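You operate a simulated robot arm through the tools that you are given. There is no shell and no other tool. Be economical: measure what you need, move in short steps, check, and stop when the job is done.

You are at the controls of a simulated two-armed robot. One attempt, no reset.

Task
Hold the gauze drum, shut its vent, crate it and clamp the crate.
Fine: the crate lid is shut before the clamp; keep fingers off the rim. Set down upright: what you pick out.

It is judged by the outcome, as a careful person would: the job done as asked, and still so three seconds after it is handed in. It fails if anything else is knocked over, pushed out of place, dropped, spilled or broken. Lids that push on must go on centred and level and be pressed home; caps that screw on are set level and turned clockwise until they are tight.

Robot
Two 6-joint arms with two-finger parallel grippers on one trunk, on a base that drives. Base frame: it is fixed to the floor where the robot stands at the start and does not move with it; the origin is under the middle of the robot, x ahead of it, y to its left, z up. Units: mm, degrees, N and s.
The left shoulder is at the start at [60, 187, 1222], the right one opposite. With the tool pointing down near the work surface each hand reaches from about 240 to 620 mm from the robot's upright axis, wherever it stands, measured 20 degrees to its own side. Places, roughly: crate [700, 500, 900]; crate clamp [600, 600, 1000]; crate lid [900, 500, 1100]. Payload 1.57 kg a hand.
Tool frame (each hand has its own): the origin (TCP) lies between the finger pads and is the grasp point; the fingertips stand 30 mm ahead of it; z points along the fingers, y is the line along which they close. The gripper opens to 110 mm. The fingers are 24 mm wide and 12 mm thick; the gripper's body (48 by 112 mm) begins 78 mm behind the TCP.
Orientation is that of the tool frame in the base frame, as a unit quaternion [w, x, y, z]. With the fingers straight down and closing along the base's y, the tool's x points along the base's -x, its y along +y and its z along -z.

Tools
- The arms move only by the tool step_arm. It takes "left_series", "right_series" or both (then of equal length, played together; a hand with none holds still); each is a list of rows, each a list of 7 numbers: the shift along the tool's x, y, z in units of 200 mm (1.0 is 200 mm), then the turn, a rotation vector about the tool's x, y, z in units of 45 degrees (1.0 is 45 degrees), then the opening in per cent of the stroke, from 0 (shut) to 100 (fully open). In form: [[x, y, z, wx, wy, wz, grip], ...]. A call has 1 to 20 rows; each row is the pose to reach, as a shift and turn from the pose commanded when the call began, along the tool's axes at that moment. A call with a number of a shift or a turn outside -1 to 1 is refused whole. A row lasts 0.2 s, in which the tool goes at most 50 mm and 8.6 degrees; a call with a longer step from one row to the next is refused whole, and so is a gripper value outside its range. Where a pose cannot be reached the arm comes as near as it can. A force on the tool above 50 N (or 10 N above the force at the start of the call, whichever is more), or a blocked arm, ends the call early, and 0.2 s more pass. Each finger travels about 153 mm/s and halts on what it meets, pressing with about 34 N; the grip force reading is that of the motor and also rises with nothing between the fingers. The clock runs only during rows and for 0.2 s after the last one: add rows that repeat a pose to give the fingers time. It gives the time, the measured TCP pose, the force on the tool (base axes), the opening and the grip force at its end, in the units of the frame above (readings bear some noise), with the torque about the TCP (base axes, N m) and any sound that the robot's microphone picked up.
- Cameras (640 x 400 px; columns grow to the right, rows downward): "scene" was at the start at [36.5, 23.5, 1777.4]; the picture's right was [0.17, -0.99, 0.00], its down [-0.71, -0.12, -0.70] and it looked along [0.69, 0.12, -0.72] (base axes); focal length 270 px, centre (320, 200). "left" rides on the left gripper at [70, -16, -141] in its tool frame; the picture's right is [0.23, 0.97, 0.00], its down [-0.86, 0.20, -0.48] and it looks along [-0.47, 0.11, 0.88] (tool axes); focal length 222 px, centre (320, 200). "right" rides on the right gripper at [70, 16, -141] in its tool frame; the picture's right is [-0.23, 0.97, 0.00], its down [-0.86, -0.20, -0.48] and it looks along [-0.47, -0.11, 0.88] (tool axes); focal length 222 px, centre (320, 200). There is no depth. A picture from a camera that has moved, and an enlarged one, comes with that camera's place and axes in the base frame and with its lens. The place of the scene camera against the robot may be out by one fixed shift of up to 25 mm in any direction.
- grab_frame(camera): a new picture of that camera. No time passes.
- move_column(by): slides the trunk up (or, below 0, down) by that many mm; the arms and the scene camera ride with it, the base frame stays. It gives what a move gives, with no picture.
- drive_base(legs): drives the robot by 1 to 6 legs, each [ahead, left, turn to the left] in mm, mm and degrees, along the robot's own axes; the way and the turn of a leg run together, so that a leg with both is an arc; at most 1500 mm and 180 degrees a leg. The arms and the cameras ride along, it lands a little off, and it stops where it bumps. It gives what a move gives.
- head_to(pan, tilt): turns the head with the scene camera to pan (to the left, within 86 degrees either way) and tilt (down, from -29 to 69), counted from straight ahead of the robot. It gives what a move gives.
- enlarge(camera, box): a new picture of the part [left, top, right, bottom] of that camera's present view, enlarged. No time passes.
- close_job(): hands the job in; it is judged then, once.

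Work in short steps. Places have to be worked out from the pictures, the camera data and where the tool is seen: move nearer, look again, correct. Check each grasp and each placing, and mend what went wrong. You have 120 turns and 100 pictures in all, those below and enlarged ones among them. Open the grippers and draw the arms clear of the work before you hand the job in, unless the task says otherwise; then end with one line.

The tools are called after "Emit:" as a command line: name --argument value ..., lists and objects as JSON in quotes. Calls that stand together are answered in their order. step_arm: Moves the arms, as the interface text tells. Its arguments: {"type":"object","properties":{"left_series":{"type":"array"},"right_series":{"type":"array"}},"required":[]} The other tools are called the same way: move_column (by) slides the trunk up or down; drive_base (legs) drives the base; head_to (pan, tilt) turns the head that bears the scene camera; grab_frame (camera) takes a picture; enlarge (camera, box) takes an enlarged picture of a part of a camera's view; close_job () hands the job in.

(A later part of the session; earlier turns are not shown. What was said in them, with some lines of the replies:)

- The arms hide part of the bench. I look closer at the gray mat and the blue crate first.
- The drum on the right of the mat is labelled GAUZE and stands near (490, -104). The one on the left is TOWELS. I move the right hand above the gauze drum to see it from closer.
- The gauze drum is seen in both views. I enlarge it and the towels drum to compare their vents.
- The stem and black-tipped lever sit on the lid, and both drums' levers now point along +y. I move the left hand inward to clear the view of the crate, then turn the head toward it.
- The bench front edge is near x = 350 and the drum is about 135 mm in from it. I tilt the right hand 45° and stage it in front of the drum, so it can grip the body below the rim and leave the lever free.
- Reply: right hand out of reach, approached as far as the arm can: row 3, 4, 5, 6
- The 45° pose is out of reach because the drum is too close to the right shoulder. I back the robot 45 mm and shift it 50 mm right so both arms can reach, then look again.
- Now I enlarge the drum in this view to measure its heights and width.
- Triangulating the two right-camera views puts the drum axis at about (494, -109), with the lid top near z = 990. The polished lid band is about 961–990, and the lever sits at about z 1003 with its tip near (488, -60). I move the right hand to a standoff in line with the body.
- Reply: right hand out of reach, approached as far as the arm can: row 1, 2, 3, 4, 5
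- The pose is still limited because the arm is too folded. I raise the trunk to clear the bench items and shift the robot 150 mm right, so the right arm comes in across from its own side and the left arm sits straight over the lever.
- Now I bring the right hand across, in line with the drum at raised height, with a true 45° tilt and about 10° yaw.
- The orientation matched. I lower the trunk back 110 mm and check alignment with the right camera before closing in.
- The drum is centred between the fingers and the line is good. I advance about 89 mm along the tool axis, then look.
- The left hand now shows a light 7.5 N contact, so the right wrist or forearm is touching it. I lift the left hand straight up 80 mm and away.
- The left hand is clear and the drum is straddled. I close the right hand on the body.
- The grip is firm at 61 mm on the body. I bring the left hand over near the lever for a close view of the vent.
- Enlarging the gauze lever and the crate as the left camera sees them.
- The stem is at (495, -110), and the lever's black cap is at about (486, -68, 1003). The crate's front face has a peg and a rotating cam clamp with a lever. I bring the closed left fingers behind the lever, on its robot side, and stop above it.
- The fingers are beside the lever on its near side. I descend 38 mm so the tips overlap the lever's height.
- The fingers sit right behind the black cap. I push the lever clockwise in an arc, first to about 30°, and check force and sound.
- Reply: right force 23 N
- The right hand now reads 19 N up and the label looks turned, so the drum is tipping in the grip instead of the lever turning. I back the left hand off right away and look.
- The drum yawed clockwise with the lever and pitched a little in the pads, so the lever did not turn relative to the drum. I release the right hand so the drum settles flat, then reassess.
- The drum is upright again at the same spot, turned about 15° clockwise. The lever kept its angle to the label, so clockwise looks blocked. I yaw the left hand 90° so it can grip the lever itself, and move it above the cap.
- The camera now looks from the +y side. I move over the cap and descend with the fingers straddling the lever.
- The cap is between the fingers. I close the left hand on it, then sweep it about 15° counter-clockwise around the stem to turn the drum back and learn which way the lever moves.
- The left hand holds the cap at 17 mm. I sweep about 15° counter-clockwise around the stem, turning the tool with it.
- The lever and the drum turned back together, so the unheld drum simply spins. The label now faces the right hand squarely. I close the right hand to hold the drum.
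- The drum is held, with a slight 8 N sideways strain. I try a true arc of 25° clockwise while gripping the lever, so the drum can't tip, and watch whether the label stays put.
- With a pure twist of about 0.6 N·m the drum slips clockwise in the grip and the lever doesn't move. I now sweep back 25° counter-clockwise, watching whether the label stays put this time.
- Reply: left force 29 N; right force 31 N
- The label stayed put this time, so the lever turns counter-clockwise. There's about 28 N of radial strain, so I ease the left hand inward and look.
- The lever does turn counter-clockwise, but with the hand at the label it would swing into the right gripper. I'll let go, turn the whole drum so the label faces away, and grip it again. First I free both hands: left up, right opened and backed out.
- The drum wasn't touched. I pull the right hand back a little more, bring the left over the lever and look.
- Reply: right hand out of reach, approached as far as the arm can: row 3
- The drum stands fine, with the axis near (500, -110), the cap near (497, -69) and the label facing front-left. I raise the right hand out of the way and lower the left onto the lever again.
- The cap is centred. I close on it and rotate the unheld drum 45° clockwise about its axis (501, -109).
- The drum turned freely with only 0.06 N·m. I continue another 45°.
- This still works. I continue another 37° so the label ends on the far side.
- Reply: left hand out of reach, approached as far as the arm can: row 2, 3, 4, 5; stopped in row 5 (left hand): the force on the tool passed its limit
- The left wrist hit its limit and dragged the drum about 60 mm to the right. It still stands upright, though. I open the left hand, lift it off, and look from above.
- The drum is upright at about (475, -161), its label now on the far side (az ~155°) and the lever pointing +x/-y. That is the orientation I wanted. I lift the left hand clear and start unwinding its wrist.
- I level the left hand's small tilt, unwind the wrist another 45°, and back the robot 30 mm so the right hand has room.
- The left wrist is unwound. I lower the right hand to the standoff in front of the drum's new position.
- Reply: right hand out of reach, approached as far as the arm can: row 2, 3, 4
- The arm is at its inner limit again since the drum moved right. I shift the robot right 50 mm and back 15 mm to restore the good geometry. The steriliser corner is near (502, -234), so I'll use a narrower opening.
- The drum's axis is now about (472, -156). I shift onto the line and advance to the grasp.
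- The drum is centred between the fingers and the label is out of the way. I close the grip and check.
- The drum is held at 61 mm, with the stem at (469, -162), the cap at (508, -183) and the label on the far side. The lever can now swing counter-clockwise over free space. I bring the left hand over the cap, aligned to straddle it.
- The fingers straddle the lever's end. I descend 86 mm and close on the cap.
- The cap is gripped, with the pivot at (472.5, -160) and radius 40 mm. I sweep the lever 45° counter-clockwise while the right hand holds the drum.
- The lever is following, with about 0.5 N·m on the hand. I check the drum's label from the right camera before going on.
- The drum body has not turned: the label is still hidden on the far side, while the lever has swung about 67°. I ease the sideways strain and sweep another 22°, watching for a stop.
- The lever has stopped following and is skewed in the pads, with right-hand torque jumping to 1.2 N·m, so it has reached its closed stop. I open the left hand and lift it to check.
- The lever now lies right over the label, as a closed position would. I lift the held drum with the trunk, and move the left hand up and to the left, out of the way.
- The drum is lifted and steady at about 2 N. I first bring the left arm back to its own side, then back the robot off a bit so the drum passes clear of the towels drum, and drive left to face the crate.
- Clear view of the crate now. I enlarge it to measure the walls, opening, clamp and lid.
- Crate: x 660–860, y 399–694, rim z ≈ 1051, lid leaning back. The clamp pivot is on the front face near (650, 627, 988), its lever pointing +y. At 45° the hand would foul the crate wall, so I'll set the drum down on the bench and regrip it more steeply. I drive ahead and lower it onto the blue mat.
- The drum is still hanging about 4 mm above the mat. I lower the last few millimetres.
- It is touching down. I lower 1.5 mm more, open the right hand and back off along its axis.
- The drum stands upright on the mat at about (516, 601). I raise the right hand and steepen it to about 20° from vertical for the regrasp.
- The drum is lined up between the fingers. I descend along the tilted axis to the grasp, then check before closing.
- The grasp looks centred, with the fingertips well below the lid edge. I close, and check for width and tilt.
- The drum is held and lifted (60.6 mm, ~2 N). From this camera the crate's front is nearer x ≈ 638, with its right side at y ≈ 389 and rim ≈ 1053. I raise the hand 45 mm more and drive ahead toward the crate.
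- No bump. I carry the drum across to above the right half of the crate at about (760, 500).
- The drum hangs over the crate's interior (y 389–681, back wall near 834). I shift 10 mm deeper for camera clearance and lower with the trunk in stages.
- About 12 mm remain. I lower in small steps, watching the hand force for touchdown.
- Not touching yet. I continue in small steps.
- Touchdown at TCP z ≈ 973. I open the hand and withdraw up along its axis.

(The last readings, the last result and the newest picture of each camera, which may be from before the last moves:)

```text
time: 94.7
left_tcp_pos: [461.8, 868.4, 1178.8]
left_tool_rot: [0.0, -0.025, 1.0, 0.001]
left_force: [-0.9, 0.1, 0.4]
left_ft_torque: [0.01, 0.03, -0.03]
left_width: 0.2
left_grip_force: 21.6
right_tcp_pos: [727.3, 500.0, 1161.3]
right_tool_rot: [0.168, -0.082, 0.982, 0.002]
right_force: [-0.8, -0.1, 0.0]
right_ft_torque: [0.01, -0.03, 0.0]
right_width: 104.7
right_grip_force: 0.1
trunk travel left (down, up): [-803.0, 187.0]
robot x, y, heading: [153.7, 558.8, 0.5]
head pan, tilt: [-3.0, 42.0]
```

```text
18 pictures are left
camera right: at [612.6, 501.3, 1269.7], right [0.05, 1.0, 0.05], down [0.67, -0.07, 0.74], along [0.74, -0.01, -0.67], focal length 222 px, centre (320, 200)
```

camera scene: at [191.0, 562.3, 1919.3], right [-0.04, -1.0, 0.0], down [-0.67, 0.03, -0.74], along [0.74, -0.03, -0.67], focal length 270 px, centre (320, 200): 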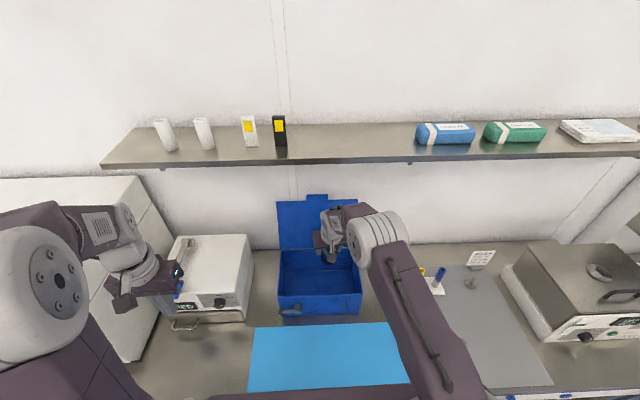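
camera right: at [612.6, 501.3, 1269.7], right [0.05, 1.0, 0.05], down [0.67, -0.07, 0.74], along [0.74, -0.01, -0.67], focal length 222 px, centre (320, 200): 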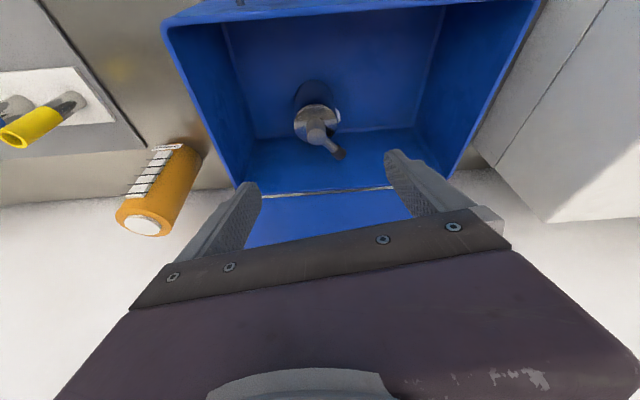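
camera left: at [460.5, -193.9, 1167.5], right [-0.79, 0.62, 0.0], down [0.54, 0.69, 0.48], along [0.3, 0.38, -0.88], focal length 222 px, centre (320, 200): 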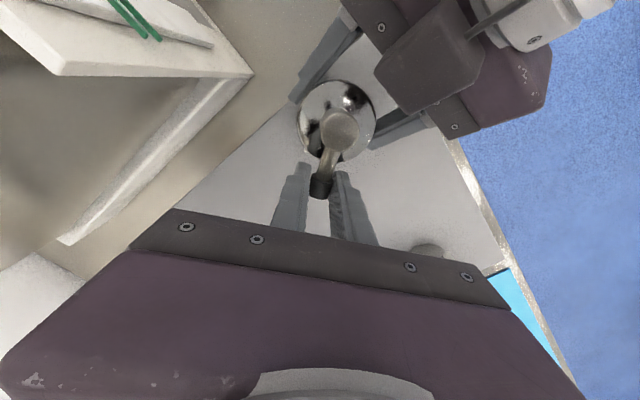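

The drum stands upright in the crate with the vent lever closed. Next is the lid: its top edge is near (912, 1245), leaning back about 22°. I raise the trunk, drive 80 mm closer, and tilt the closed right hand forward so it can reach over the lid's edge.

Emit:
move_column --by 180

Emit:
drive_base --legs '[[80, 0, 0]]'

Emit:
step_arm --right_series '[[0, 0, 0, 0, -0.17, 0, 60], [0, 0, 0, 0, -0.34, 0, 30], [0, 0, 0, 0, -0.51, 0, 0], [0, 0, 0, 0, -0.67, 0, 0]]'

Emit:
grab_frame --camera "right"

Emit:
grab_frame --camera "scene"

```text
time: 96.7
left_tcp_pos: [462.2, 867.7, 1357.3]
left_tool_rot: [0.0, -0.025, 1.0, 0.001]
left_force: [0.1, 0.0, 0.3]
left_ft_torque: [0.0, -0.02, 0.02]
left_width: 0.0
left_grip_force: 21.5
right_tcp_pos: [727.5, 499.7, 1339.5]
right_tool_rot: [0.169, -0.08, 0.982, 0.001]
right_force: [0.1, -0.3, -0.4]
right_ft_torque: [-0.01, 0.02, -0.02]
right_width: 104.6
right_grip_force: 0.1
trunk travel left (down, up): [-983.0, 7.0]
robot x, y, heading: [150.0, 559.1, 0.6]
head pan, tilt: [-3.0, 42.0]
```

```text
time: 97.6
left_tcp_pos: [475.5, 870.4, 1359.0]
left_tool_rot: [0.003, -0.032, 0.999, 0.0]
left_force: [-0.3, 0.5, 0.4]
left_ft_torque: [0.0, -0.08, 0.02]
left_width: 0.0
left_grip_force: 21.4
right_tcp_pos: [747.0, 506.0, 1343.6]
right_tool_rot: [0.171, -0.087, 0.981, 0.002]
right_force: [0.1, -0.5, -1.3]
right_ft_torque: [-0.02, -0.04, -0.01]
right_width: 104.5
right_grip_force: 0.1
trunk travel left (down, up): [-983.0, 7.0]
robot x, y, heading: [169.4, 553.3, 1.2]
head pan, tilt: [-3.0, 42.0]
stopped in leg 1: the robot was blocked; the commanded pose is now the measured one
```

```text
time: 98.6
left_tcp_pos: [483.6, 869.1, 1357.2]
left_tool_rot: [0.0, -0.032, 0.999, 0.001]
left_force: [-0.8, 0.4, 0.4]
left_ft_torque: [-0.02, 0.01, 0.0]
left_width: 0.0
left_grip_force: 21.2
right_tcp_pos: [744.9, 529.5, 1333.7]
right_tool_rot: [0.35, -0.106, 0.928, 0.069]
right_force: [0.3, 0.8, -0.6]
right_ft_torque: [0.02, -0.03, 0.0]
right_width: 0.1
right_grip_force: 21.5
right hand out of reach, approached as far as the arm can: row 3, 4
trunk travel left (down, up): [-983.0, 7.0]
robot x, y, heading: [171.8, 556.0, 1.5]
head pan, tilt: [-3.0, 42.0]
```

```text
17 pictures are left
camera right: at [599.6, 507.1, 1392.7], right [-0.07, 0.98, 0.2], down [0.37, -0.16, 0.91], along [0.93, 0.14, -0.35], focal length 222 px, centre (320, 200)
```

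right: 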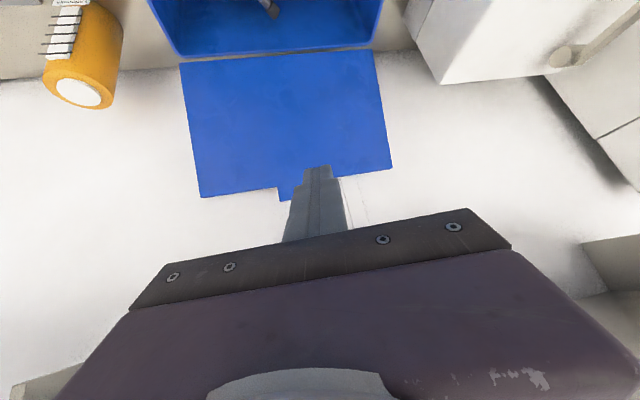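

```text
16 pictures are left
camera scene: at [216.0, 562.9, 1915.2], right [-0.03, -1.0, 0.0], down [-0.67, 0.02, -0.74], along [0.74, -0.02, -0.67], focal length 270 px, centre (320, 200)
```

scene: 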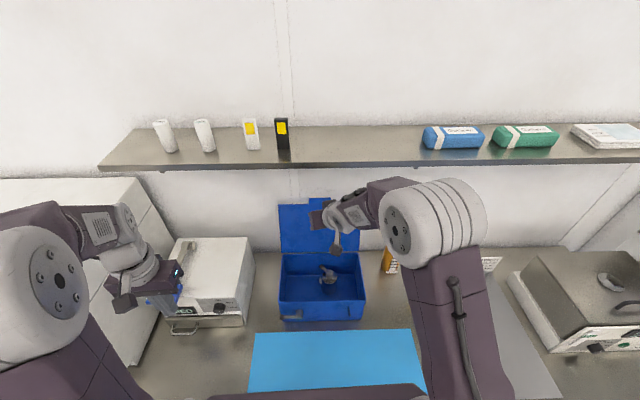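

The base is blocked at x ≈ 170, its forward limit. This view fixes the lid: top edge about (908, y 386–684, 1243), with the tab at y 493–575 up to about z 1262. I extend the closed right hand forward above and just past the tab.

Emit:
step_arm --right_series '[[-0.136, -0.052, 0.123, 0, -0.05, 0, 0], [-0.272, -0.104, 0.246, 0, -0.1, 0, 0], [-0.408, -0.156, 0.369, 0, -0.15, 0, 0], [-0.544, -0.208, 0.492, 0, -0.22, 0, 0], [-0.68, -0.258, 0.613, 0, -0.29, 0, 0]]'

Emit:
grab_frame --camera "right"

```text
time: 99.8
left_tcp_pos: [476.9, 869.2, 1358.4]
left_tool_rot: [0.001, -0.031, 1.0, 0.001]
left_force: [-0.6, 0.0, 0.8]
left_ft_torque: [-0.02, -0.06, 0.0]
left_width: 0.0
left_grip_force: 21.1
right_tcp_pos: [936.5, 484.1, 1367.8]
right_tool_rot: [0.52, -0.081, 0.85, 0.035]
right_force: [-0.2, -0.1, 1.3]
right_ft_torque: [0.02, 0.04, -0.01]
right_width: 0.0
right_grip_force: 21.5
trunk travel left (down, up): [-983.0, 7.0]
robot x, y, heading: [172.9, 559.3, 1.5]
head pan, tilt: [-3.0, 42.0]
```

```text
15 pictures are left
camera right: at [777.7, 474.9, 1368.6], right [-0.07, 0.98, 0.18], down [0.0, -0.18, 0.98], along [1.0, 0.06, 0.02], focal length 222 px, centre (320, 200)
```

right: 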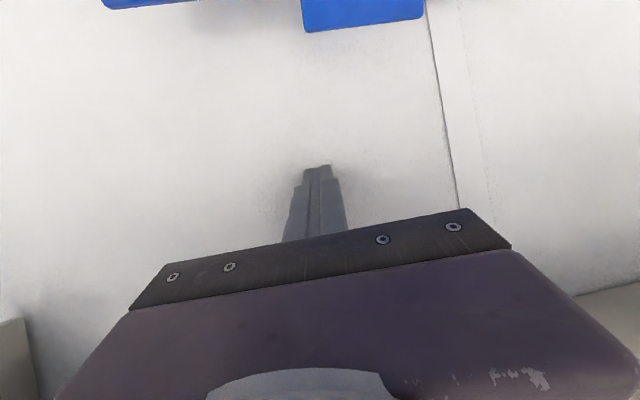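

The arm reaches here, and the tab's top edge measures about (915, y 492–570, z 1269). I steepen the hand by 8°, centre on the tab and lower the closed fingers behind it.

Emit:
step_arm --right_series '[[0.07, 0.075, 0.068, 0, 0.06, 0, 0], [0.144, 0.15, 0.136, 0, 0.12, 0, 0], [0.216, 0.226, 0.203, 0, 0.178, 0, 0], [0.28, 0.23, 0.222, 0, 0.178, 0, 0], [0.34, 0.234, 0.24, 0, 0.178, 0, 0], [0.4, 0.237, 0.26, 0, 0.178, 0, 0]]'

Emit:
grab_frame --camera "right"

```text
time: 100.3
left_tcp_pos: [475.9, 868.6, 1360.0]
left_tool_rot: [0.002, -0.031, 1.0, 0.001]
left_force: [1.6, 0.6, 1.4]
left_ft_torque: [-0.01, 0.09, 0.02]
left_width: 0.0
left_grip_force: 21.5
right_tcp_pos: [937.4, 502.7, 1351.3]
right_tool_rot: [0.492, -0.079, 0.867, 0.036]
right_force: [-32.8, -7.5, 10.9]
right_ft_torque: [-0.06, -0.12, -0.39]
right_width: 0.0
right_grip_force: 22.0
right hand out of reach, approached as far as the arm can: row 1
trunk travel left (down, up): [-983.0, 7.0]
robot x, y, heading: [171.2, 553.8, 1.3]
head pan, tilt: [-3.0, 42.0]
stopped in row 2 (right hand): the force on the tool passed its limit (the readings are from after the stop); the commanded pose is now the measured one
```

```text
14 pictures are left
camera right: at [779.0, 493.3, 1363.1], right [-0.05, 0.98, 0.18], down [0.06, -0.18, 0.98], along [1.0, 0.06, -0.05], focal length 222 px, centre (320, 200)
```

right: 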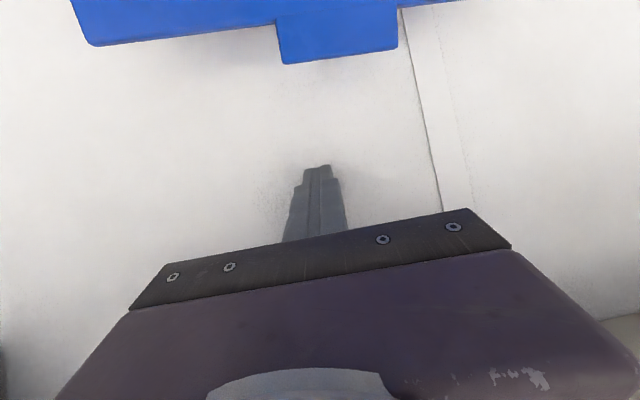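

The tips touched the back wall (near x 965), so space behind the tab is only about 45 mm. I pull back, recentre on the tab, and lower with the tips at about x 945.

Emit:
step_arm --right_series '[[0.05, 0.05, -0.03, 0, 0, 0, 0], [0.133, 0.155, -0.022, 0, 0, 0, 0], [0.2, 0.155, 0.03, 0, 0, 0, 0], [0.26, 0.154, 0.08, 0, 0, 0, 0], [0.325, 0.153, 0.134, 0, 0, 0, 0]]'

Emit:
grab_frame --camera "right"

```text
time: 101.5
left_tcp_pos: [482.6, 868.6, 1358.1]
left_tool_rot: [0.0, -0.032, 0.999, 0.001]
left_force: [0.3, -0.9, 0.2]
left_ft_torque: [0.03, -0.01, 0.03]
left_width: 0.0
left_grip_force: 21.1
right_tcp_pos: [927.7, 530.0, 1276.3]
right_tool_rot: [0.49, -0.079, 0.867, 0.037]
right_force: [-0.1, 0.7, 0.4]
right_ft_torque: [0.01, -0.02, -0.01]
right_width: 0.1
right_grip_force: 21.3
right hand out of reach, approached as far as the arm can: row 1, 2
trunk travel left (down, up): [-983.0, 7.0]
robot x, y, heading: [173.0, 553.8, 1.3]
head pan, tilt: [-3.0, 42.0]
```

```text
13 pictures are left
camera right: at [770.0, 520.5, 1288.9], right [-0.05, 0.98, 0.18], down [0.06, -0.18, 0.98], along [1.0, 0.06, -0.05], focal length 222 px, centre (320, 200)
```

right: 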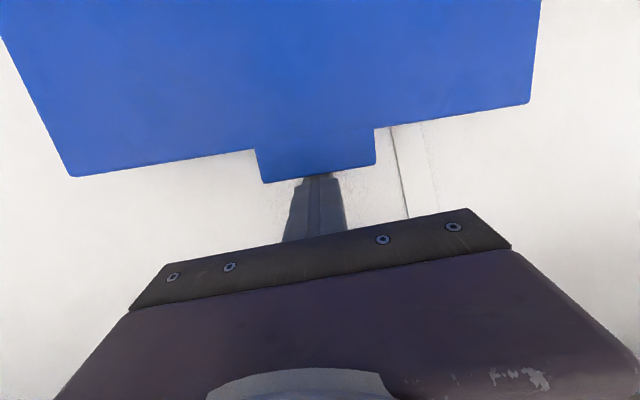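

The fingertips are behind the tab. I pull the lid forward along its arc to nearly vertical.

Emit:
step_arm --right_series '[[0.017, 0.01, -0.053, 0, 0, 0, 0], [0.034, 0.019, -0.106, 0, 0, 0, 0], [0.049, 0.027, -0.152, 0, 0, 0, 0], [0.063, 0.035, -0.198, 0, 0, 0, 0], [0.083, 0.043, -0.244, 0, 0, 0, 0], [0.103, 0.0515, -0.29, 0, 0, 0, 0]]'

Emit:
grab_frame --camera "right"

```text
time: 103.0
left_tcp_pos: [478.3, 869.1, 1359.2]
left_tool_rot: [0.001, -0.031, 1.0, 0.001]
left_force: [0.5, -0.3, 0.4]
left_ft_torque: [0.0, -0.05, 0.01]
left_width: 0.0
left_grip_force: 21.0
right_tcp_pos: [864.7, 530.2, 1292.4]
right_tool_rot: [0.493, -0.078, 0.866, 0.036]
right_force: [2.0, -1.1, 15.2]
right_ft_torque: [-0.03, -0.01, -0.04]
right_width: 0.0
right_grip_force: 21.2
trunk travel left (down, up): [-983.0, 7.0]
robot x, y, heading: [175.5, 556.3, 1.3]
head pan, tilt: [-3.0, 42.0]
```

```text
12 pictures are left
camera right: at [706.0, 520.6, 1303.7], right [-0.05, 0.98, 0.18], down [0.06, -0.18, 0.98], along [1.0, 0.06, -0.05], focal length 222 px, centre (320, 200)
```

right: 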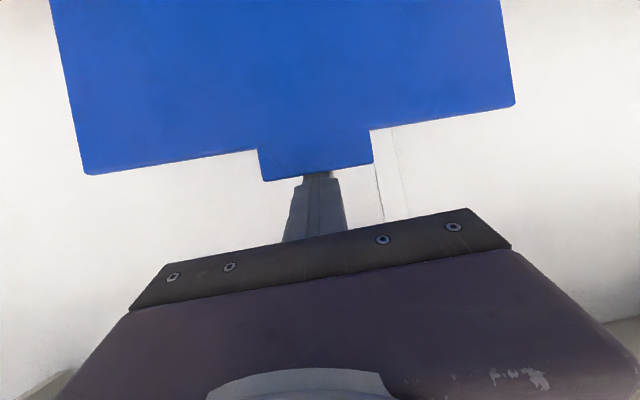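

The lid follows and is near 5° from upright. Before tipping it over, I bring the left hand in front to catch and lower it gently.

Emit:
step_arm --left_series '[[-0.14, -0.15, 0.066, 0, -0.11, 0, 0], [-0.285, -0.3, 0.13, 0, -0.22, 0, 0], [-0.43, -0.45, 0.2, 0, -0.33, 0, 0], [-0.57, -0.6, 0.26, 0, -0.44, 0, 0], [-0.715, -0.75, 0.33, 0, -0.55, 0, 0], [-0.856, -0.9, 0.395, 0, -0.667, 0, 0]]'

```text
time: 104.3
left_tcp_pos: [661.4, 698.1, 1278.1]
left_tool_rot: [0.257, -0.032, 0.966, 0.008]
left_force: [0.8, -0.9, 1.0]
left_ft_torque: [0.03, 0.06, -0.01]
left_width: 0.0
left_grip_force: 21.5
right_tcp_pos: [864.9, 530.3, 1290.2]
right_tool_rot: [0.492, -0.079, 0.866, 0.036]
right_force: [2.6, 0.5, 19.1]
right_ft_torque: [0.1, -0.02, 0.09]
right_width: 0.0
right_grip_force: 21.6
trunk travel left (down, up): [-983.0, 7.0]
robot x, y, heading: [173.1, 557.0, 1.3]
head pan, tilt: [-3.0, 42.0]
```

The left hand is in position to advance. I move it to just in front of the lid's left part.

Emit:
step_arm --left_series '[[-0.065, -0.054, 0.15, 0, 0, 0, 0], [-0.13, -0.108, 0.3, 0, 0, 0, 0], [-0.195, -0.162, 0.45, 0, 0, 0, 0], [-0.26, -0.215, 0.598, 0, 0, 0, 0]]'

Emit:
grab_frame --camera "left"

```text
time: 105.3
left_tcp_pos: [769.8, 663.0, 1203.1]
left_tool_rot: [0.26, -0.031, 0.965, 0.008]
left_force: [-0.3, -0.5, -0.1]
left_ft_torque: [-0.04, 0.04, -0.01]
left_width: 0.0
left_grip_force: 21.4
right_tcp_pos: [865.5, 531.2, 1291.3]
right_tool_rot: [0.492, -0.079, 0.866, 0.037]
right_force: [2.1, -0.2, 18.2]
right_ft_torque: [0.08, 0.0, 0.08]
right_width: 0.0
right_grip_force: 21.2
trunk travel left (down, up): [-983.0, 7.0]
robot x, y, heading: [168.3, 556.6, 1.2]
head pan, tilt: [-3.0, 42.0]
```

```text
11 pictures are left
camera left: at [641.0, 638.3, 1290.7], right [-0.26, 0.96, -0.11], down [0.49, 0.23, 0.84], along [0.83, 0.16, -0.53], focal length 222 px, centre (320, 200)
```

left: 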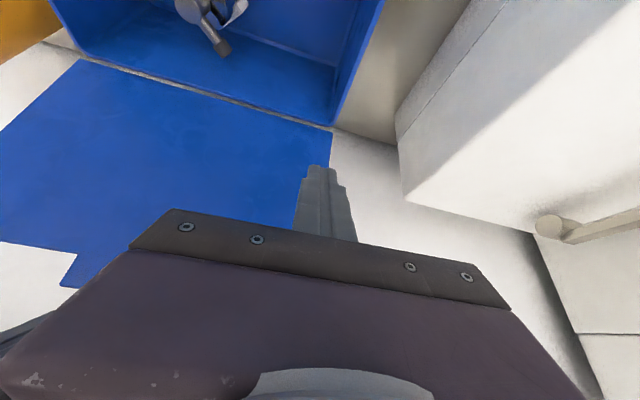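

The lid's left edge lines up with the left fingers, so I shift them 14 mm inward. Meanwhile the right hand pulls the lid past vertical onto them.

Emit:
step_arm --left_series '[[0, -0.035, 0, 0, 0, 0, 0], [0, -0.07, 0, 0, 0, 0, 0], [0, -0.07, 0, 0, 0, 0, 0], [0, -0.07, 0, 0, 0, 0, 0], [0, -0.07, 0, 0, 0, 0, 0], [0, -0.07, 0, 0, 0, 0, 0], [0, -0.07, 0, 0, 0, 0, 0], [0, -0.07, 0, 0, 0, 0, 0]]' --right_series '[[0.019, 0.009, -0.046, 0, 0, 0, 0], [0.038, 0.017, -0.092, 0, 0, 0, 0], [0.07, 0.028, -0.142, 0, 0, 0, 0], [0.103, 0.038, -0.192, 0, 0, 0, 0], [0.141, 0.048, -0.238, 0, 0, 0, 0], [0.18, 0.058, -0.283, 0, 0, 0, 0], [0.222, 0.068, -0.324, 0, 0, 0, 0], [0.265, 0.079, -0.365, 0, 0, 0, 0]]'

Emit:
grab_frame --camera "left"

```text
time: 107.2
left_tcp_pos: [771.2, 650.4, 1201.9]
left_tool_rot: [0.259, -0.03, 0.965, 0.008]
left_force: [-2.9, 0.6, -0.5]
left_ft_torque: [-0.01, 0.07, 0.01]
left_width: 0.0
left_grip_force: 21.6
right_tcp_pos: [774.0, 531.3, 1282.3]
right_tool_rot: [0.49, -0.079, 0.867, 0.037]
right_force: [1.5, -0.2, 0.7]
right_ft_torque: [0.02, -0.02, -0.01]
right_width: 0.1
right_grip_force: 21.6
trunk travel left (down, up): [-983.0, 7.0]
robot x, y, heading: [171.2, 557.8, 1.4]
head pan, tilt: [-3.0, 42.0]
```

```text
10 pictures are left
camera left: at [642.0, 624.8, 1290.2], right [-0.26, 0.96, -0.11], down [0.49, 0.23, 0.84], along [0.83, 0.16, -0.53], focal length 222 px, centre (320, 200)
```

left: 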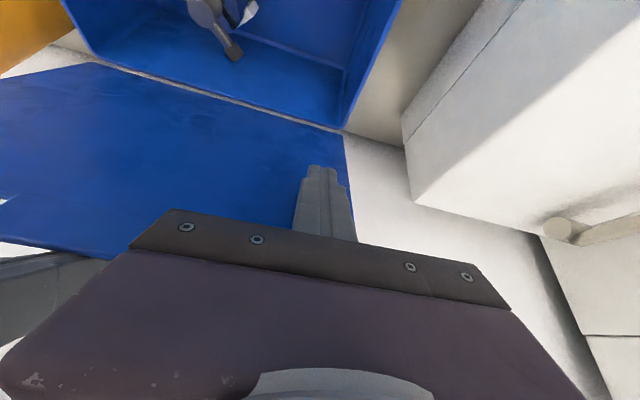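

The lid now rests lightly on the left fingers (about 3 N). I lower it by swinging the left hand around the hinge line, 30° first.

Emit:
step_arm --left_series '[[0.052, 0.003, -0.003, 0, -0.083, 0, 0], [0.104, 0.006, -0.005, 0, -0.167, 0, 0], [0.156, 0.009, -0.001, 0, -0.25, 0, 0], [0.208, 0.012, 0.003, 0, -0.333, 0, 0], [0.26, 0.014, 0.014, 0, -0.417, 0, 0], [0.311, 0.017, 0.026, 0, -0.5, 0, 0], [0.36, 0.019, 0.043, 0, -0.583, 0, 0], [0.409, 0.021, 0.06, 0, -0.667, 0, 0]]'

Emit:
grab_frame --camera "scene"

```text
time: 109.0
left_tcp_pos: [751.4, 625.3, 1165.5]
left_tool_rot: [0.494, -0.023, 0.868, 0.035]
left_force: [-1.4, 0.0, -0.8]
left_ft_torque: [0.01, 0.03, 0.01]
left_width: 0.0
left_grip_force: 21.4
left hand out of reach, approached as far as the arm can: row 1, 2, 3, 5, 6, 7, 8
right_tcp_pos: [775.2, 530.5, 1281.7]
right_tool_rot: [0.49, -0.078, 0.868, 0.035]
right_force: [-0.3, 0.4, 0.5]
right_ft_torque: [0.01, -0.01, 0.01]
right_width: 0.0
right_grip_force: 21.0
trunk travel left (down, up): [-983.0, 7.0]
robot x, y, heading: [173.4, 552.6, 1.1]
head pan, tilt: [-3.0, 42.0]
```

```text
9 pictures are left
camera scene: at [212.7, 562.2, 1915.3], right [-0.03, -1.0, 0.0], down [-0.67, 0.02, -0.74], along [0.74, -0.02, -0.67], focal length 270 px, centre (320, 200)
```

scene: 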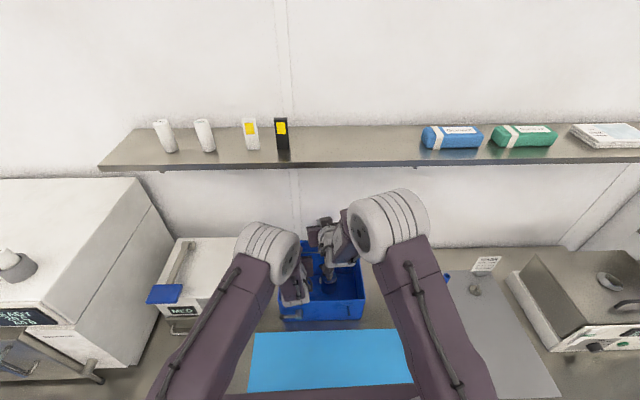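

The left arm is folded to its limit, so I use the base and trunk instead. I back up 90 mm so the lid rides down on the fingers, then lower the trunk 60 mm.

Emit:
drive_base --legs '[[-90, 0, 0]]'

Emit:
move_column --by -60

Emit:
grab_frame --camera "scene"

```text
time: 110.0
left_tcp_pos: [670.7, 623.8, 1161.4]
left_tool_rot: [0.491, -0.023, 0.87, 0.035]
left_force: [0.1, 0.3, -1.4]
left_ft_torque: [0.01, -0.05, 0.06]
left_width: 0.0
left_grip_force: 21.0
right_tcp_pos: [694.8, 529.0, 1276.7]
right_tool_rot: [0.487, -0.078, 0.869, 0.036]
right_force: [-0.1, 0.7, 0.2]
right_ft_torque: [-0.03, -0.02, 0.03]
right_width: 0.0
right_grip_force: 20.9
trunk travel left (down, up): [-983.0, 7.0]
robot x, y, heading: [85.8, 552.8, 1.1]
head pan, tilt: [-3.0, 42.0]
```

```text
time: 111.0
left_tcp_pos: [661.6, 623.1, 1105.0]
left_tool_rot: [0.494, -0.023, 0.869, 0.035]
left_force: [-0.7, 0.6, -0.6]
left_ft_torque: [0.03, -0.02, -0.01]
left_width: 0.1
left_grip_force: 21.2
right_tcp_pos: [685.4, 528.9, 1222.2]
right_tool_rot: [0.491, -0.078, 0.867, 0.036]
right_force: [0.8, 0.5, -0.5]
right_ft_torque: [-0.01, -0.02, -0.01]
right_width: 0.2
right_grip_force: 21.5
trunk travel left (down, up): [-923.0, 67.0]
robot x, y, heading: [80.7, 554.8, 1.0]
head pan, tilt: [-3.0, 42.0]
```

```text
8 pictures are left
camera scene: at [122.4, 560.6, 1855.3], right [-0.03, -1.0, 0.0], down [-0.67, 0.02, -0.74], along [0.74, -0.02, -0.67], focal length 270 px, centre (320, 200)
```

scene: 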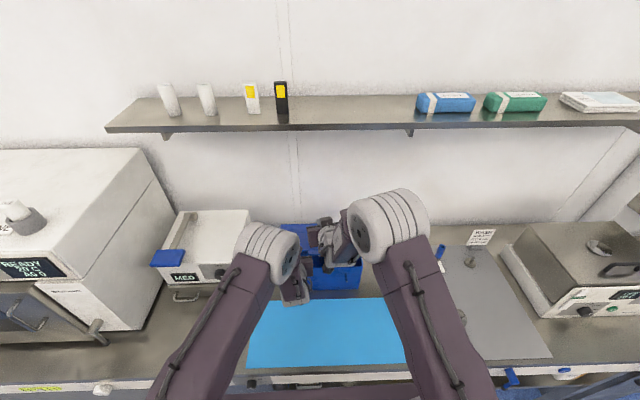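

It is unclear whether the lid has followed, because hinge friction may be holding it. I look with the right camera.

Emit:
grab_frame --camera "right"

```text
7 pictures are left
camera right: at [527.8, 518.8, 1234.2], right [-0.05, 0.98, 0.18], down [0.06, -0.18, 0.98], along [1.0, 0.06, -0.05], focal length 222 px, centre (320, 200)
```

right: 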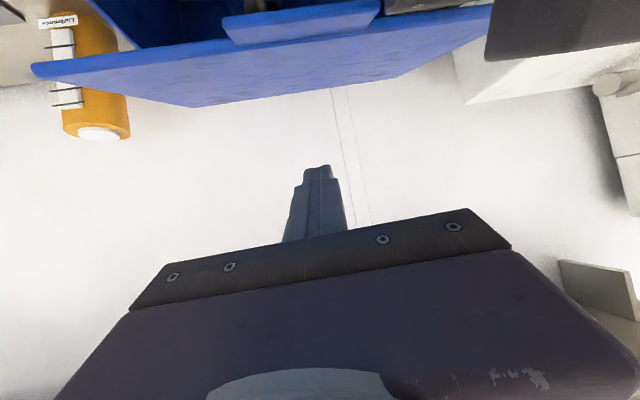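

The lid has come down to about 67° with its front edge at (652, z 1131), resting on the left fingers. I lower 20 mm more and back the robot away so the edge slides down off the fingers.

Emit:
move_column --by -20

Emit:
drive_base --legs '[[-75, 0, 0]]'

Emit:
grab_frame --camera "right"

```text
time: 111.7
left_tcp_pos: [662.9, 622.5, 1085.2]
left_tool_rot: [0.493, -0.022, 0.869, 0.034]
left_force: [0.2, -0.3, -1.7]
left_ft_torque: [0.03, -0.03, 0.02]
left_width: 0.0
left_grip_force: 21.5
right_tcp_pos: [687.5, 527.7, 1201.2]
right_tool_rot: [0.491, -0.078, 0.867, 0.036]
right_force: [-0.5, -0.1, -0.4]
right_ft_torque: [0.0, -0.04, 0.0]
right_width: 0.0
right_grip_force: 21.1
trunk travel left (down, up): [-903.0, 87.0]
robot x, y, heading: [80.0, 553.1, 1.2]
head pan, tilt: [-3.0, 42.0]
```

```text
time: 112.8
left_tcp_pos: [595.6, 622.0, 1081.4]
left_tool_rot: [0.491, -0.023, 0.87, 0.034]
left_force: [-0.2, 0.3, -0.5]
left_ft_torque: [-0.02, 0.01, 0.01]
left_width: 0.0
left_grip_force: 21.2
right_tcp_pos: [619.7, 526.7, 1197.3]
right_tool_rot: [0.487, -0.078, 0.869, 0.036]
right_force: [0.0, -0.3, -0.8]
right_ft_torque: [0.01, 0.03, 0.01]
right_width: 0.0
right_grip_force: 21.1
trunk travel left (down, up): [-903.0, 87.0]
robot x, y, heading: [10.1, 551.3, 1.0]
head pan, tilt: [-3.0, 42.0]
```

```text
6 pictures are left
camera right: at [461.9, 517.3, 1210.7], right [-0.05, 0.98, 0.18], down [0.07, -0.18, 0.98], along [1.0, 0.06, -0.06], focal length 222 px, centre (320, 200)
```

right: 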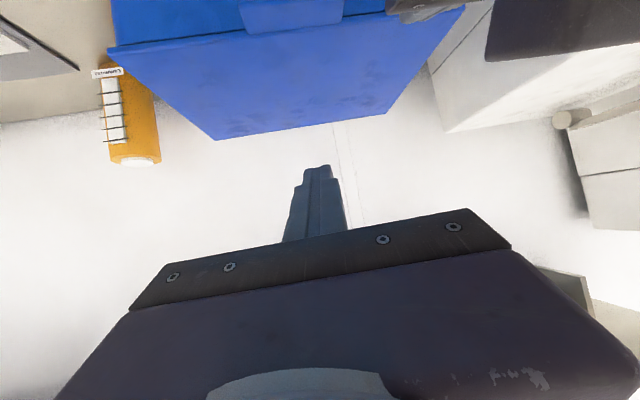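

The lid is down with its front edge at z ≈ 1050. I move the left hand aside, then press the lid gently home with the right fingertips.

Emit:
step_arm --left_series '[[0, 0.1, 0, 0, 0, 0, 0], [0, 0.2, 0, 0, 0, 0, 0], [0, 0.3, 0, 0, 0, 0, 0], [0, 0.35, 0, 0, 0, 0, 0], [0, 0.35, 0, 0, 0, 0, 0], [0, 0.35, 0, 0, 0, 0, 0], [0, 0.35, 0, 0, 0, 0, 0], [0, 0.35, 0, 0, 0, 0, 0]]' --right_series '[[0, 0, 0, 0, 0, 0, 0], [0.05, 0, 0.1, 0, 0, 0, 0], [0.13, 0.002, 0.2, 0, 0, 0, 0], [0.22, 0.004, 0.3, 0, 0, 0, 0], [0.31, 0.005, 0.36, 0, 0, 0, 0], [0.385, 0.006, 0.41, 0, 0, 0, 0], [0.411, 0.006, 0.4255, 0, 0, 0, 0], [0.43, 0.006, 0.437, 0, 0, 0, 0]]'

```text
time: 114.6
left_tcp_pos: [600.2, 682.1, 1094.4]
left_tool_rot: [0.49, -0.02, 0.87, 0.047]
left_force: [0.2, 0.0, 0.1]
left_ft_torque: [0.0, -0.01, 0.02]
left_width: 0.1
left_grip_force: 21.6
left hand out of reach, approached as far as the arm can: row 1, 2, 3, 4, 5, 6, 7, 8
right_tcp_pos: [645.6, 537.9, 1085.5]
right_tool_rot: [0.491, -0.079, 0.867, 0.031]
right_force: [-1.4, -1.1, 3.6]
right_ft_torque: [0.01, -0.02, -0.04]
right_width: 0.1
right_grip_force: 21.2
right hand out of reach, approached as far as the arm can: row 4, 5, 6, 7, 8
trunk travel left (down, up): [-903.0, 87.0]
robot x, y, heading: [10.4, 552.7, 1.3]
head pan, tilt: [-3.0, 42.0]
```

Light contact at 3.6 N. I press a bit more with the trunk, then lift off.

Emit:
move_column --by -6

Emit:
move_column --by 80

Emit:
drive_base --legs '[[-140, 0, -1.2]]'

Emit:
enlarge --camera "right" --box '[60, 0, 560, 220]'

```text
time: 115.1
left_tcp_pos: [598.4, 681.6, 1090.3]
left_tool_rot: [0.491, -0.02, 0.87, 0.046]
left_force: [0.5, 0.9, -0.1]
left_ft_torque: [0.01, -0.05, 0.05]
left_width: 0.1
left_grip_force: 20.8
right_tcp_pos: [645.8, 537.8, 1084.2]
right_tool_rot: [0.495, -0.078, 0.865, 0.031]
right_force: [1.8, -2.8, 26.2]
right_ft_torque: [0.04, -0.56, 0.15]
right_width: 0.1
right_grip_force: 21.7
trunk travel left (down, up): [-897.0, 93.0]
robot x, y, heading: [9.5, 554.9, 1.2]
head pan, tilt: [-3.0, 42.0]
```

```text
time: 116.3
left_tcp_pos: [601.1, 683.4, 1166.8]
left_tool_rot: [0.489, -0.021, 0.871, 0.047]
left_force: [-0.6, -0.6, -1.1]
left_ft_torque: [-0.03, -0.01, 0.02]
left_width: 0.0
left_grip_force: 21.5
right_tcp_pos: [645.9, 538.9, 1157.3]
right_tool_rot: [0.489, -0.078, 0.868, 0.03]
right_force: [-0.2, 0.8, 0.6]
right_ft_torque: [-0.04, 0.0, 0.02]
right_width: 0.0
right_grip_force: 21.2
trunk travel left (down, up): [-977.0, 13.0]
robot x, y, heading: [8.3, 552.2, 1.2]
head pan, tilt: [-3.0, 42.0]
```

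```text
time: 117.6
left_tcp_pos: [466.1, 668.7, 1166.7]
left_tool_rot: [0.49, -0.011, 0.871, 0.041]
left_force: [-0.6, 0.5, 0.0]
left_ft_torque: [0.0, 0.0, 0.0]
left_width: 0.0
left_grip_force: 21.6
right_tcp_pos: [508.4, 522.9, 1155.7]
right_tool_rot: [0.489, -0.068, 0.869, 0.024]
right_force: [-0.2, -0.5, 0.2]
right_ft_torque: [-0.01, 0.0, -0.03]
right_width: 0.0
right_grip_force: 21.2
trunk travel left (down, up): [-977.0, 13.0]
robot x, y, heading: [-128.9, 554.1, -0.1]
head pan, tilt: [-3.0, 42.0]
```

```text
1.28 times, centred on (310, 110) of right
camera zoom: at [350.1, 518.2, 1169.0], right [-0.02, 0.98, 0.17], down [0.06, -0.17, 0.98], along [1.0, 0.03, -0.06], focal length 284 px, centre (333, 315)
```

zoom: 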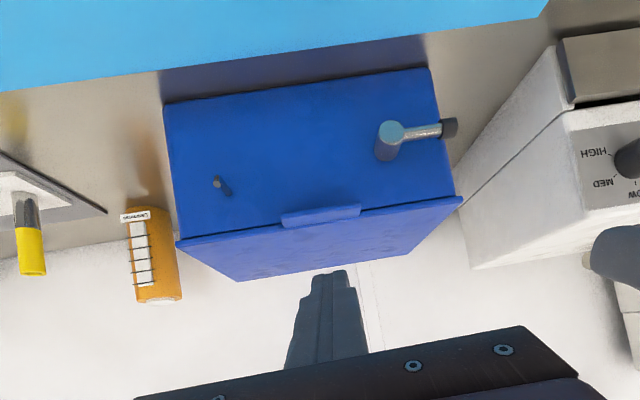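

The lid is shut, its lip over the front edge. The clamp pivot is at about (605, 612, 994) with its lever pointing +y to about y 668. I turn the left hand upright, which I'll use to swing the clamp.

Emit:
step_arm --left_series '[[0, 0, 0, 0, 0.167, 0, 0], [0, 0, 0, 0, 0.333, 0, 0], [0.02, 0, -0.03, 0, 0.5, 0, 0], [0.04, 0, -0.07, 0, 0.667, 0, 0], [0.07, 0, -0.12, 0, 0.833, 0, 0], [0.1, 0, -0.17, 0, 1.0, 0, 0]]'

Emit:
step_arm --left_series '[[0, 0, 0, 0, 0.16, 0, 0], [0, 0, 0, 0, 0.3, 0, 0]]'

Emit:
drive_base --legs '[[180, 0, 0]]'

```text
time: 119.0
left_tcp_pos: [425.9, 666.1, 1167.4]
left_tool_rot: [0.12, -0.025, 0.992, 0.034]
left_force: [-0.6, 0.7, -0.1]
left_ft_torque: [0.06, 0.0, 0.02]
left_width: 0.0
left_grip_force: 21.3
left hand out of reach, approached as far as the arm can: row 4, 5
right_tcp_pos: [506.2, 523.5, 1158.0]
right_tool_rot: [0.49, -0.069, 0.869, 0.025]
right_force: [-0.5, 0.0, -0.2]
right_ft_torque: [0.0, 0.01, 0.02]
right_width: 0.0
right_grip_force: 21.7
trunk travel left (down, up): [-977.0, 13.0]
robot x, y, heading: [-132.8, 553.2, -0.1]
head pan, tilt: [-3.0, 42.0]
```

```text
time: 119.6
left_tcp_pos: [426.2, 666.3, 1167.1]
left_tool_rot: [0.001, -0.03, 0.999, 0.03]
left_force: [-0.1, -0.3, -0.3]
left_ft_torque: [0.0, 0.0, 0.0]
left_width: 0.0
left_grip_force: 21.7
right_tcp_pos: [506.2, 525.4, 1156.9]
right_tool_rot: [0.49, -0.068, 0.869, 0.025]
right_force: [-0.1, 0.4, -0.4]
right_ft_torque: [0.02, -0.02, 0.03]
right_width: 0.0
right_grip_force: 20.9
trunk travel left (down, up): [-977.0, 13.0]
robot x, y, heading: [-131.6, 554.1, 0.0]
head pan, tilt: [-3.0, 42.0]
```

```text
time: 121.1
left_tcp_pos: [601.7, 665.8, 1170.0]
left_tool_rot: [0.004, -0.029, 0.999, 0.031]
left_force: [-0.6, 0.6, 0.5]
left_ft_torque: [-0.01, -0.09, 0.01]
left_width: 0.1
left_grip_force: 21.5
right_tcp_pos: [681.4, 522.2, 1159.8]
right_tool_rot: [0.491, -0.069, 0.868, 0.025]
right_force: [-0.1, 0.1, -0.1]
right_ft_torque: [-0.02, 0.02, 0.03]
right_width: 0.0
right_grip_force: 21.0
trunk travel left (down, up): [-977.0, 13.0]
robot x, y, heading: [49.5, 550.2, -0.0]
head pan, tilt: [-3.0, 42.0]
```

The left hand is upright above the lever's tip. I descend to about 35 mm above it and check alignment.

Emit:
step_arm --left_series '[[-0.01, -0.01, 0.17, 0, 0, 0, 0], [-0.02, -0.02, 0.35, 0, 0, 0, 0], [-0.03, -0.03, 0.525, 0, 0, 0, 0]]'

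Emit:
enlarge --camera "left" --box '[200, 80, 440, 230]'

```text
time: 121.9
left_tcp_pos: [611.2, 666.8, 1063.5]
left_tool_rot: [0.003, -0.029, 0.999, 0.031]
left_force: [-0.5, -0.2, 0.1]
left_ft_torque: [0.0, -0.02, 0.02]
left_width: 0.0
left_grip_force: 21.2
right_tcp_pos: [685.8, 523.2, 1157.8]
right_tool_rot: [0.49, -0.07, 0.869, 0.026]
right_force: [0.0, -0.3, 0.7]
right_ft_torque: [0.0, 0.01, -0.02]
right_width: 0.0
right_grip_force: 21.3
trunk travel left (down, up): [-977.0, 13.0]
robot x, y, heading: [49.2, 553.4, 0.0]
head pan, tilt: [-3.0, 42.0]
```

```text
2.67 times, centred on (320, 155) of left
camera zoom: at [542.8, 636.3, 1203.6], right [-0.28, 0.96, 0.06], down [0.84, 0.22, 0.5], along [0.46, 0.19, -0.87], focal length 592 px, centre (320, 320)
```

zoom: 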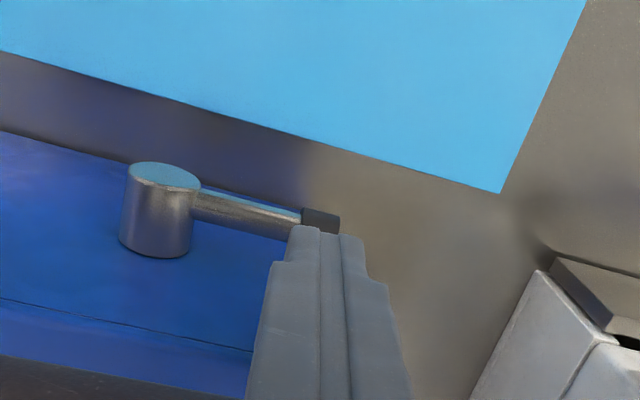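

The fingers are right above the cap at (613, 670). I press the lever down about 10 mm to test that direction.

Emit:
step_arm --left_series '[[-0.01, -0.03, 0.07, 0, 0, 0, 0], [-0.01, -0.035, 0.13, 0, 0, 0, 0], [-0.01, -0.04, 0.165, 0, 0, 0, 0], [-0.01, -0.04, 0.2, 0, 0, 0, 0], [-0.01, -0.04, 0.235, 0, 0, 0, 0]]'

```text
time: 123.3
left_tcp_pos: [612.1, 660.5, 1027.3]
left_tool_rot: [0.017, -0.03, 0.999, 0.028]
left_force: [-6.4, -1.1, 18.9]
left_ft_torque: [-0.03, 0.03, -0.07]
left_width: 0.0
left_grip_force: 20.9
left hand out of reach, approached as far as the arm can: row 4, 5
right_tcp_pos: [680.5, 522.4, 1161.5]
right_tool_rot: [0.492, -0.068, 0.868, 0.025]
right_force: [0.3, 0.5, -0.6]
right_ft_torque: [0.02, -0.02, 0.0]
right_width: 0.0
right_grip_force: 21.4
trunk travel left (down, up): [-977.0, 13.0]
robot x, y, heading: [51.3, 552.2, 0.2]
head pan, tilt: [-3.0, 42.0]
stopped in row 5 (left hand): the force on the tool passed its limit (the readings are from after the stop); the commanded pose is now the measured one
```

Pressing down is blocked at a firm stop, so the clamp swings upward. I need to push from below: I lift the left hand, back up, lower the trunk to its start height, and tilt the left hand forward to about 70°.

Emit:
step_arm --left_series '[[0, 0, -0.15, 0, 0, 0, 0], [0, 0, -0.35, 0, 0, 0, 0], [0, 0, -0.55, 0, 0, 0, 0]]'

Emit:
drive_base --legs '[[-150, 0, 0]]'

Emit:
step_arm --left_series '[[-0.065, 0, 0, 0, -0.167, 0, 0], [-0.13, 0, 0, 0, -0.333, 0, 0], [-0.2, 0, 0, 0, -0.5, 0, 0], [-0.26, 0, 0, 0, -0.667, 0, 0], [-0.33, 0, 0, 0, -0.833, 0, 0], [-0.4, 0, 0, 0, -1.0, 0, 0]]'

Emit:
step_arm --left_series '[[0, 0, 0, 0, -0.14, 0, 0], [0, 0, 0, 0, -0.28, 0, 0], [0, 0, 0, 0, -0.42, 0, 0], [0, 0, 0, 0, -0.556, 0, 0]]'

Emit:
move_column --by -127

```text
time: 124.1
left_tcp_pos: [609.5, 654.6, 1134.7]
left_tool_rot: [0.014, -0.029, 0.999, 0.029]
left_force: [-0.3, -0.3, 0.1]
left_ft_torque: [0.02, -0.04, 0.0]
left_width: 0.3
left_grip_force: 20.7
right_tcp_pos: [683.4, 523.1, 1158.2]
right_tool_rot: [0.49, -0.068, 0.869, 0.024]
right_force: [-0.1, -0.5, -0.5]
right_ft_torque: [0.0, 0.03, 0.02]
right_width: 0.2
right_grip_force: 22.0
trunk travel left (down, up): [-977.0, 13.0]
robot x, y, heading: [48.5, 546.8, 0.1]
head pan, tilt: [-3.0, 42.0]
```

```text
time: 125.4
left_tcp_pos: [464.1, 654.9, 1132.6]
left_tool_rot: [0.013, -0.03, 0.999, 0.029]
left_force: [0.9, -0.1, -0.4]
left_ft_torque: [0.01, -0.01, 0.05]
left_width: 0.0
left_grip_force: 22.2
right_tcp_pos: [537.5, 522.7, 1156.3]
right_tool_rot: [0.489, -0.068, 0.869, 0.025]
right_force: [0.0, 0.5, -0.1]
right_ft_torque: [0.01, -0.01, -0.02]
right_width: 0.0
right_grip_force: 21.2
trunk travel left (down, up): [-977.0, 13.0]
robot x, y, heading: [-102.6, 551.4, -0.1]
head pan, tilt: [-3.0, 42.0]
```

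```text
time: 126.8
left_tcp_pos: [540.7, 660.6, 1135.7]
left_tool_rot: [0.394, -0.017, 0.918, 0.038]
left_force: [0.5, -0.3, -0.2]
left_ft_torque: [0.03, -0.02, 0.02]
left_width: 0.0
left_grip_force: 21.1
left hand out of reach, approached as far as the arm can: row 5
right_tcp_pos: [535.7, 523.5, 1157.8]
right_tool_rot: [0.49, -0.068, 0.869, 0.025]
right_force: [0.7, -0.2, 0.6]
right_ft_torque: [-0.01, -0.01, 0.02]
right_width: 0.3
right_grip_force: 22.0
trunk travel left (down, up): [-977.0, 13.0]
robot x, y, heading: [-100.6, 548.0, -0.0]
head pan, tilt: [-3.0, 42.0]
```

```text
time: 127.8
left_tcp_pos: [541.6, 660.2, 1136.5]
left_tool_rot: [0.585, -0.007, 0.81, 0.042]
left_force: [0.1, 0.7, -0.4]
left_ft_torque: [0.01, -0.01, -0.01]
left_width: 0.3
left_grip_force: 21.5
right_tcp_pos: [536.6, 522.8, 1157.2]
right_tool_rot: [0.49, -0.068, 0.869, 0.024]
right_force: [-0.2, -0.5, 0.7]
right_ft_torque: [-0.02, -0.01, -0.02]
right_width: 0.0
right_grip_force: 21.4
trunk travel left (down, up): [-977.0, 13.0]
robot x, y, heading: [-102.3, 551.5, -0.2]
head pan, tilt: [-3.0, 42.0]
```

```text
time: 129.4
left_tcp_pos: [542.8, 659.6, 1009.7]
left_tool_rot: [0.585, -0.007, 0.81, 0.042]
left_force: [0.5, 0.0, -0.1]
left_ft_torque: [0.01, -0.01, -0.01]
left_width: 0.0
left_grip_force: 21.2
right_tcp_pos: [534.8, 522.8, 1030.8]
right_tool_rot: [0.49, -0.068, 0.869, 0.025]
right_force: [-0.5, -0.5, 0.3]
right_ft_torque: [0.02, 0.0, -0.03]
right_width: 0.1
right_grip_force: 21.5
trunk travel left (down, up): [-850.0, 140.0]
robot x, y, heading: [-100.2, 550.0, -0.0]
head pan, tilt: [-3.0, 42.0]
```

The left hand is now at 72° tilt and y 660, in front of the crate. I lower 40 mm and slide forward so the fingers go under the lever.

Emit:
step_arm --left_series '[[0.095, -0.006, 0.031, 0, 0, 0, 0], [0.19, -0.012, 0.0625, 0, 0, 0, 0], [0.145, -0.02, 0.2, 0, 0, 0, 0], [0.1, -0.029, 0.3325, 0, 0, 0, 0]]'

Emit:
enlarge --camera "left" --box '[160, 60, 480, 260]'

```text
time: 130.4
left_tcp_pos: [601.0, 660.2, 967.4]
left_tool_rot: [0.584, -0.007, 0.811, 0.041]
left_force: [0.0, -0.2, 1.0]
left_ft_torque: [0.01, 0.04, -0.02]
left_width: 0.0
left_grip_force: 20.7
right_tcp_pos: [535.8, 523.0, 1030.3]
right_tool_rot: [0.49, -0.069, 0.868, 0.026]
right_force: [0.7, -0.1, -0.2]
right_ft_torque: [-0.01, -0.01, 0.04]
right_width: 0.0
right_grip_force: 21.1
trunk travel left (down, up): [-850.0, 140.0]
robot x, y, heading: [-102.1, 550.4, 0.2]
head pan, tilt: [-3.0, 42.0]
```

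```text
2.00 times, centred on (320, 160) of left
camera zoom: at [445.7, 635.6, 947.0], right [-0.13, 0.98, -0.16], down [-0.19, 0.13, 0.97], along [0.97, 0.16, 0.17], focal length 444 px, centre (320, 280)
```

zoom: 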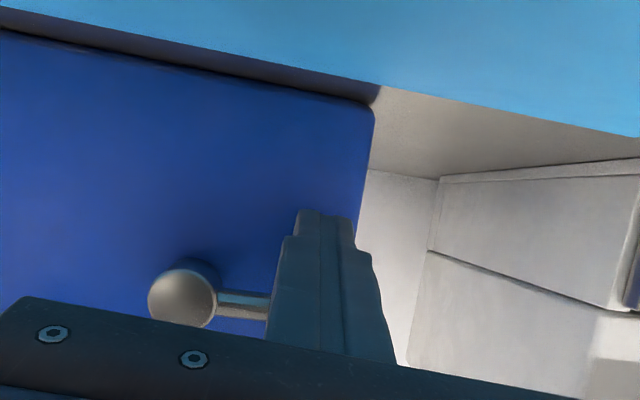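

The fingers are under the lever near its cap. I push up and around the pivot in an arc, letting the force limit stop me at the end.

Emit:
step_arm --left_series '[[-0.052, 0.003, -0.017, 0, 0, 0, 0], [-0.113, 0.027, -0.036, 0, 0, 0, 0], [-0.18, 0.031, -0.058, 0, 0, 0, 0], [-0.242, 0.02, -0.079, 0, 0, 0, 0], [-0.3, -0.011, -0.1, 0, 0, 0, 0], [-0.349, -0.053, -0.12, 0, 0, 0, 0], [-0.384, -0.11, -0.135, 0, 0, 0, 0], [-0.4, -0.154, -0.143, 0, 0, 0, 0]]'

Emit:
enlarge --camera "left" --box '[160, 60, 480, 260]'

```text
time: 132.2
left_tcp_pos: [598.9, 634.6, 1048.7]
left_tool_rot: [0.581, -0.013, 0.813, 0.042]
left_force: [-2.9, 24.2, -11.2]
left_ft_torque: [-0.02, 0.21, 0.43]
left_width: 0.3
left_grip_force: 21.1
right_tcp_pos: [535.7, 531.0, 1029.8]
right_tool_rot: [0.49, -0.07, 0.869, 0.022]
right_force: [-0.1, -0.3, -0.4]
right_ft_torque: [-0.04, -0.03, -0.01]
right_width: 0.0
right_grip_force: 21.1
trunk travel left (down, up): [-850.0, 140.0]
robot x, y, heading: [-99.9, 551.4, 0.2]
head pan, tilt: [-3.0, 42.0]
```

```text
2.00 times, centred on (320, 160) of left
camera zoom: at [444.8, 608.5, 1028.4], right [-0.14, 0.98, -0.16], down [-0.19, 0.14, 0.97], along [0.97, 0.17, 0.16], focal length 444 px, centre (320, 280)
```

zoom: 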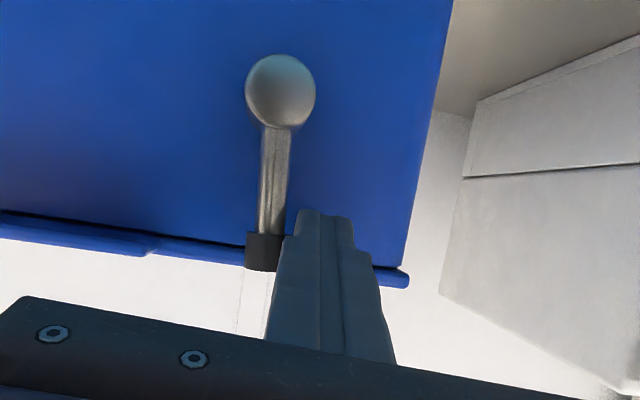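

The lever now points straight up across the lid's edge and sits against its stop (24 N reaction), so the crate is clamped. I back the left hand off sideways, open both grippers, and drive away.

Emit:
step_arm --left_series '[[0, 0.06, 0, 0, 0, 0, 0], [0, 0.12, 0, 0, 0, 0, 0], [0, 0.12, -0.12, 0, 0, 0, 0]]'

Emit:
drive_base --legs '[[-200, 0, 0]]'

Emit:
step_arm --left_series '[[0, 0, 0, 0, 0, 0, 50], [0, 0, 0, 0, 0, 0, 100], [0, 0, 0, 0, 0, 0, 100]]' --right_series '[[0, 0, 0, 0, 0, 0, 50], [0, 0, 0, 0, 0, 0, 100], [0, 0, 0, 0, 0, 0, 100]]'

Emit:
enlarge --camera "scene" --box '[170, 100, 470, 300]'

```text
time: 133.0
left_tcp_pos: [574.6, 645.6, 1063.3]
left_tool_rot: [0.585, -0.007, 0.81, 0.041]
left_force: [0.5, 0.1, -0.3]
left_ft_torque: [0.0, 0.0, -0.02]
left_width: 0.0
left_grip_force: 21.9
right_tcp_pos: [535.7, 523.2, 1031.2]
right_tool_rot: [0.49, -0.068, 0.868, 0.024]
right_force: [0.3, 0.1, 0.2]
right_ft_torque: [-0.01, 0.0, -0.03]
right_width: 0.1
right_grip_force: 20.5
trunk travel left (down, up): [-850.0, 140.0]
robot x, y, heading: [-101.3, 556.2, -0.1]
head pan, tilt: [-3.0, 42.0]
```

```text
time: 134.6
left_tcp_pos: [378.8, 646.7, 1059.7]
left_tool_rot: [0.583, -0.007, 0.811, 0.041]
left_force: [0.2, 0.4, 0.1]
left_ft_torque: [-0.01, 0.01, -0.04]
left_width: 0.2
left_grip_force: 21.0
right_tcp_pos: [338.8, 523.0, 1030.1]
right_tool_rot: [0.489, -0.068, 0.869, 0.024]
right_force: [0.5, 0.5, -0.2]
right_ft_torque: [0.04, 0.0, -0.03]
right_width: 0.0
right_grip_force: 21.0
trunk travel left (down, up): [-850.0, 140.0]
robot x, y, heading: [-302.2, 552.4, -0.5]
head pan, tilt: [-3.0, 42.0]
```

```text
time: 135.4
left_tcp_pos: [375.9, 647.6, 1061.3]
left_tool_rot: [0.585, -0.008, 0.81, 0.042]
left_force: [-0.5, 7.2, 0.4]
left_ft_torque: [-0.07, 0.04, -0.54]
left_width: 109.9
left_grip_force: 0.1
right_tcp_pos: [335.8, 522.5, 1031.3]
right_tool_rot: [0.49, -0.068, 0.869, 0.025]
right_force: [1.1, -6.5, -1.4]
right_ft_torque: [0.14, -0.01, 0.19]
right_width: 104.2
right_grip_force: 0.0
trunk travel left (down, up): [-850.0, 140.0]
robot x, y, heading: [-302.2, 552.9, -0.0]
head pan, tilt: [-3.0, 42.0]
```

```text
2.00 times, centred on (320, 200) of scene
camera zoom: at [-260.4, 557.1, 1782.3], right [-0.05, -1.0, 0.0], down [-0.67, 0.04, -0.74], along [0.74, -0.04, -0.67], focal length 540 px, centre (320, 200)
```

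zoom: 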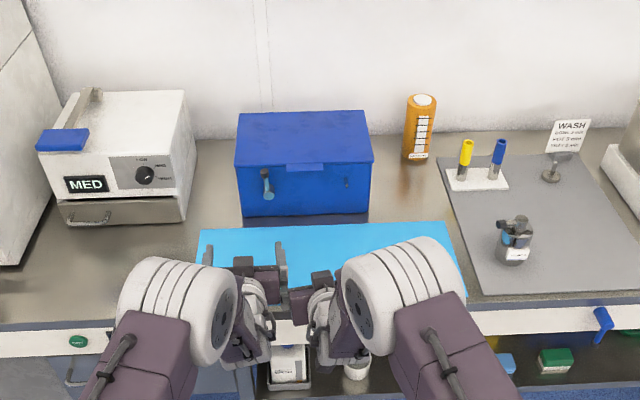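

The crate is shut with the clamp lever up, the towels drum and everything else are in place, and both hands are open and clear. I hand the job in.

Emit:
close_job

```text
The job is handed in.
```

The gauze drum's vent is shut, the drum stands upright in the crate, the lid was shut before clamping, the clamp lever is turned to its stop, and the job is handed in.
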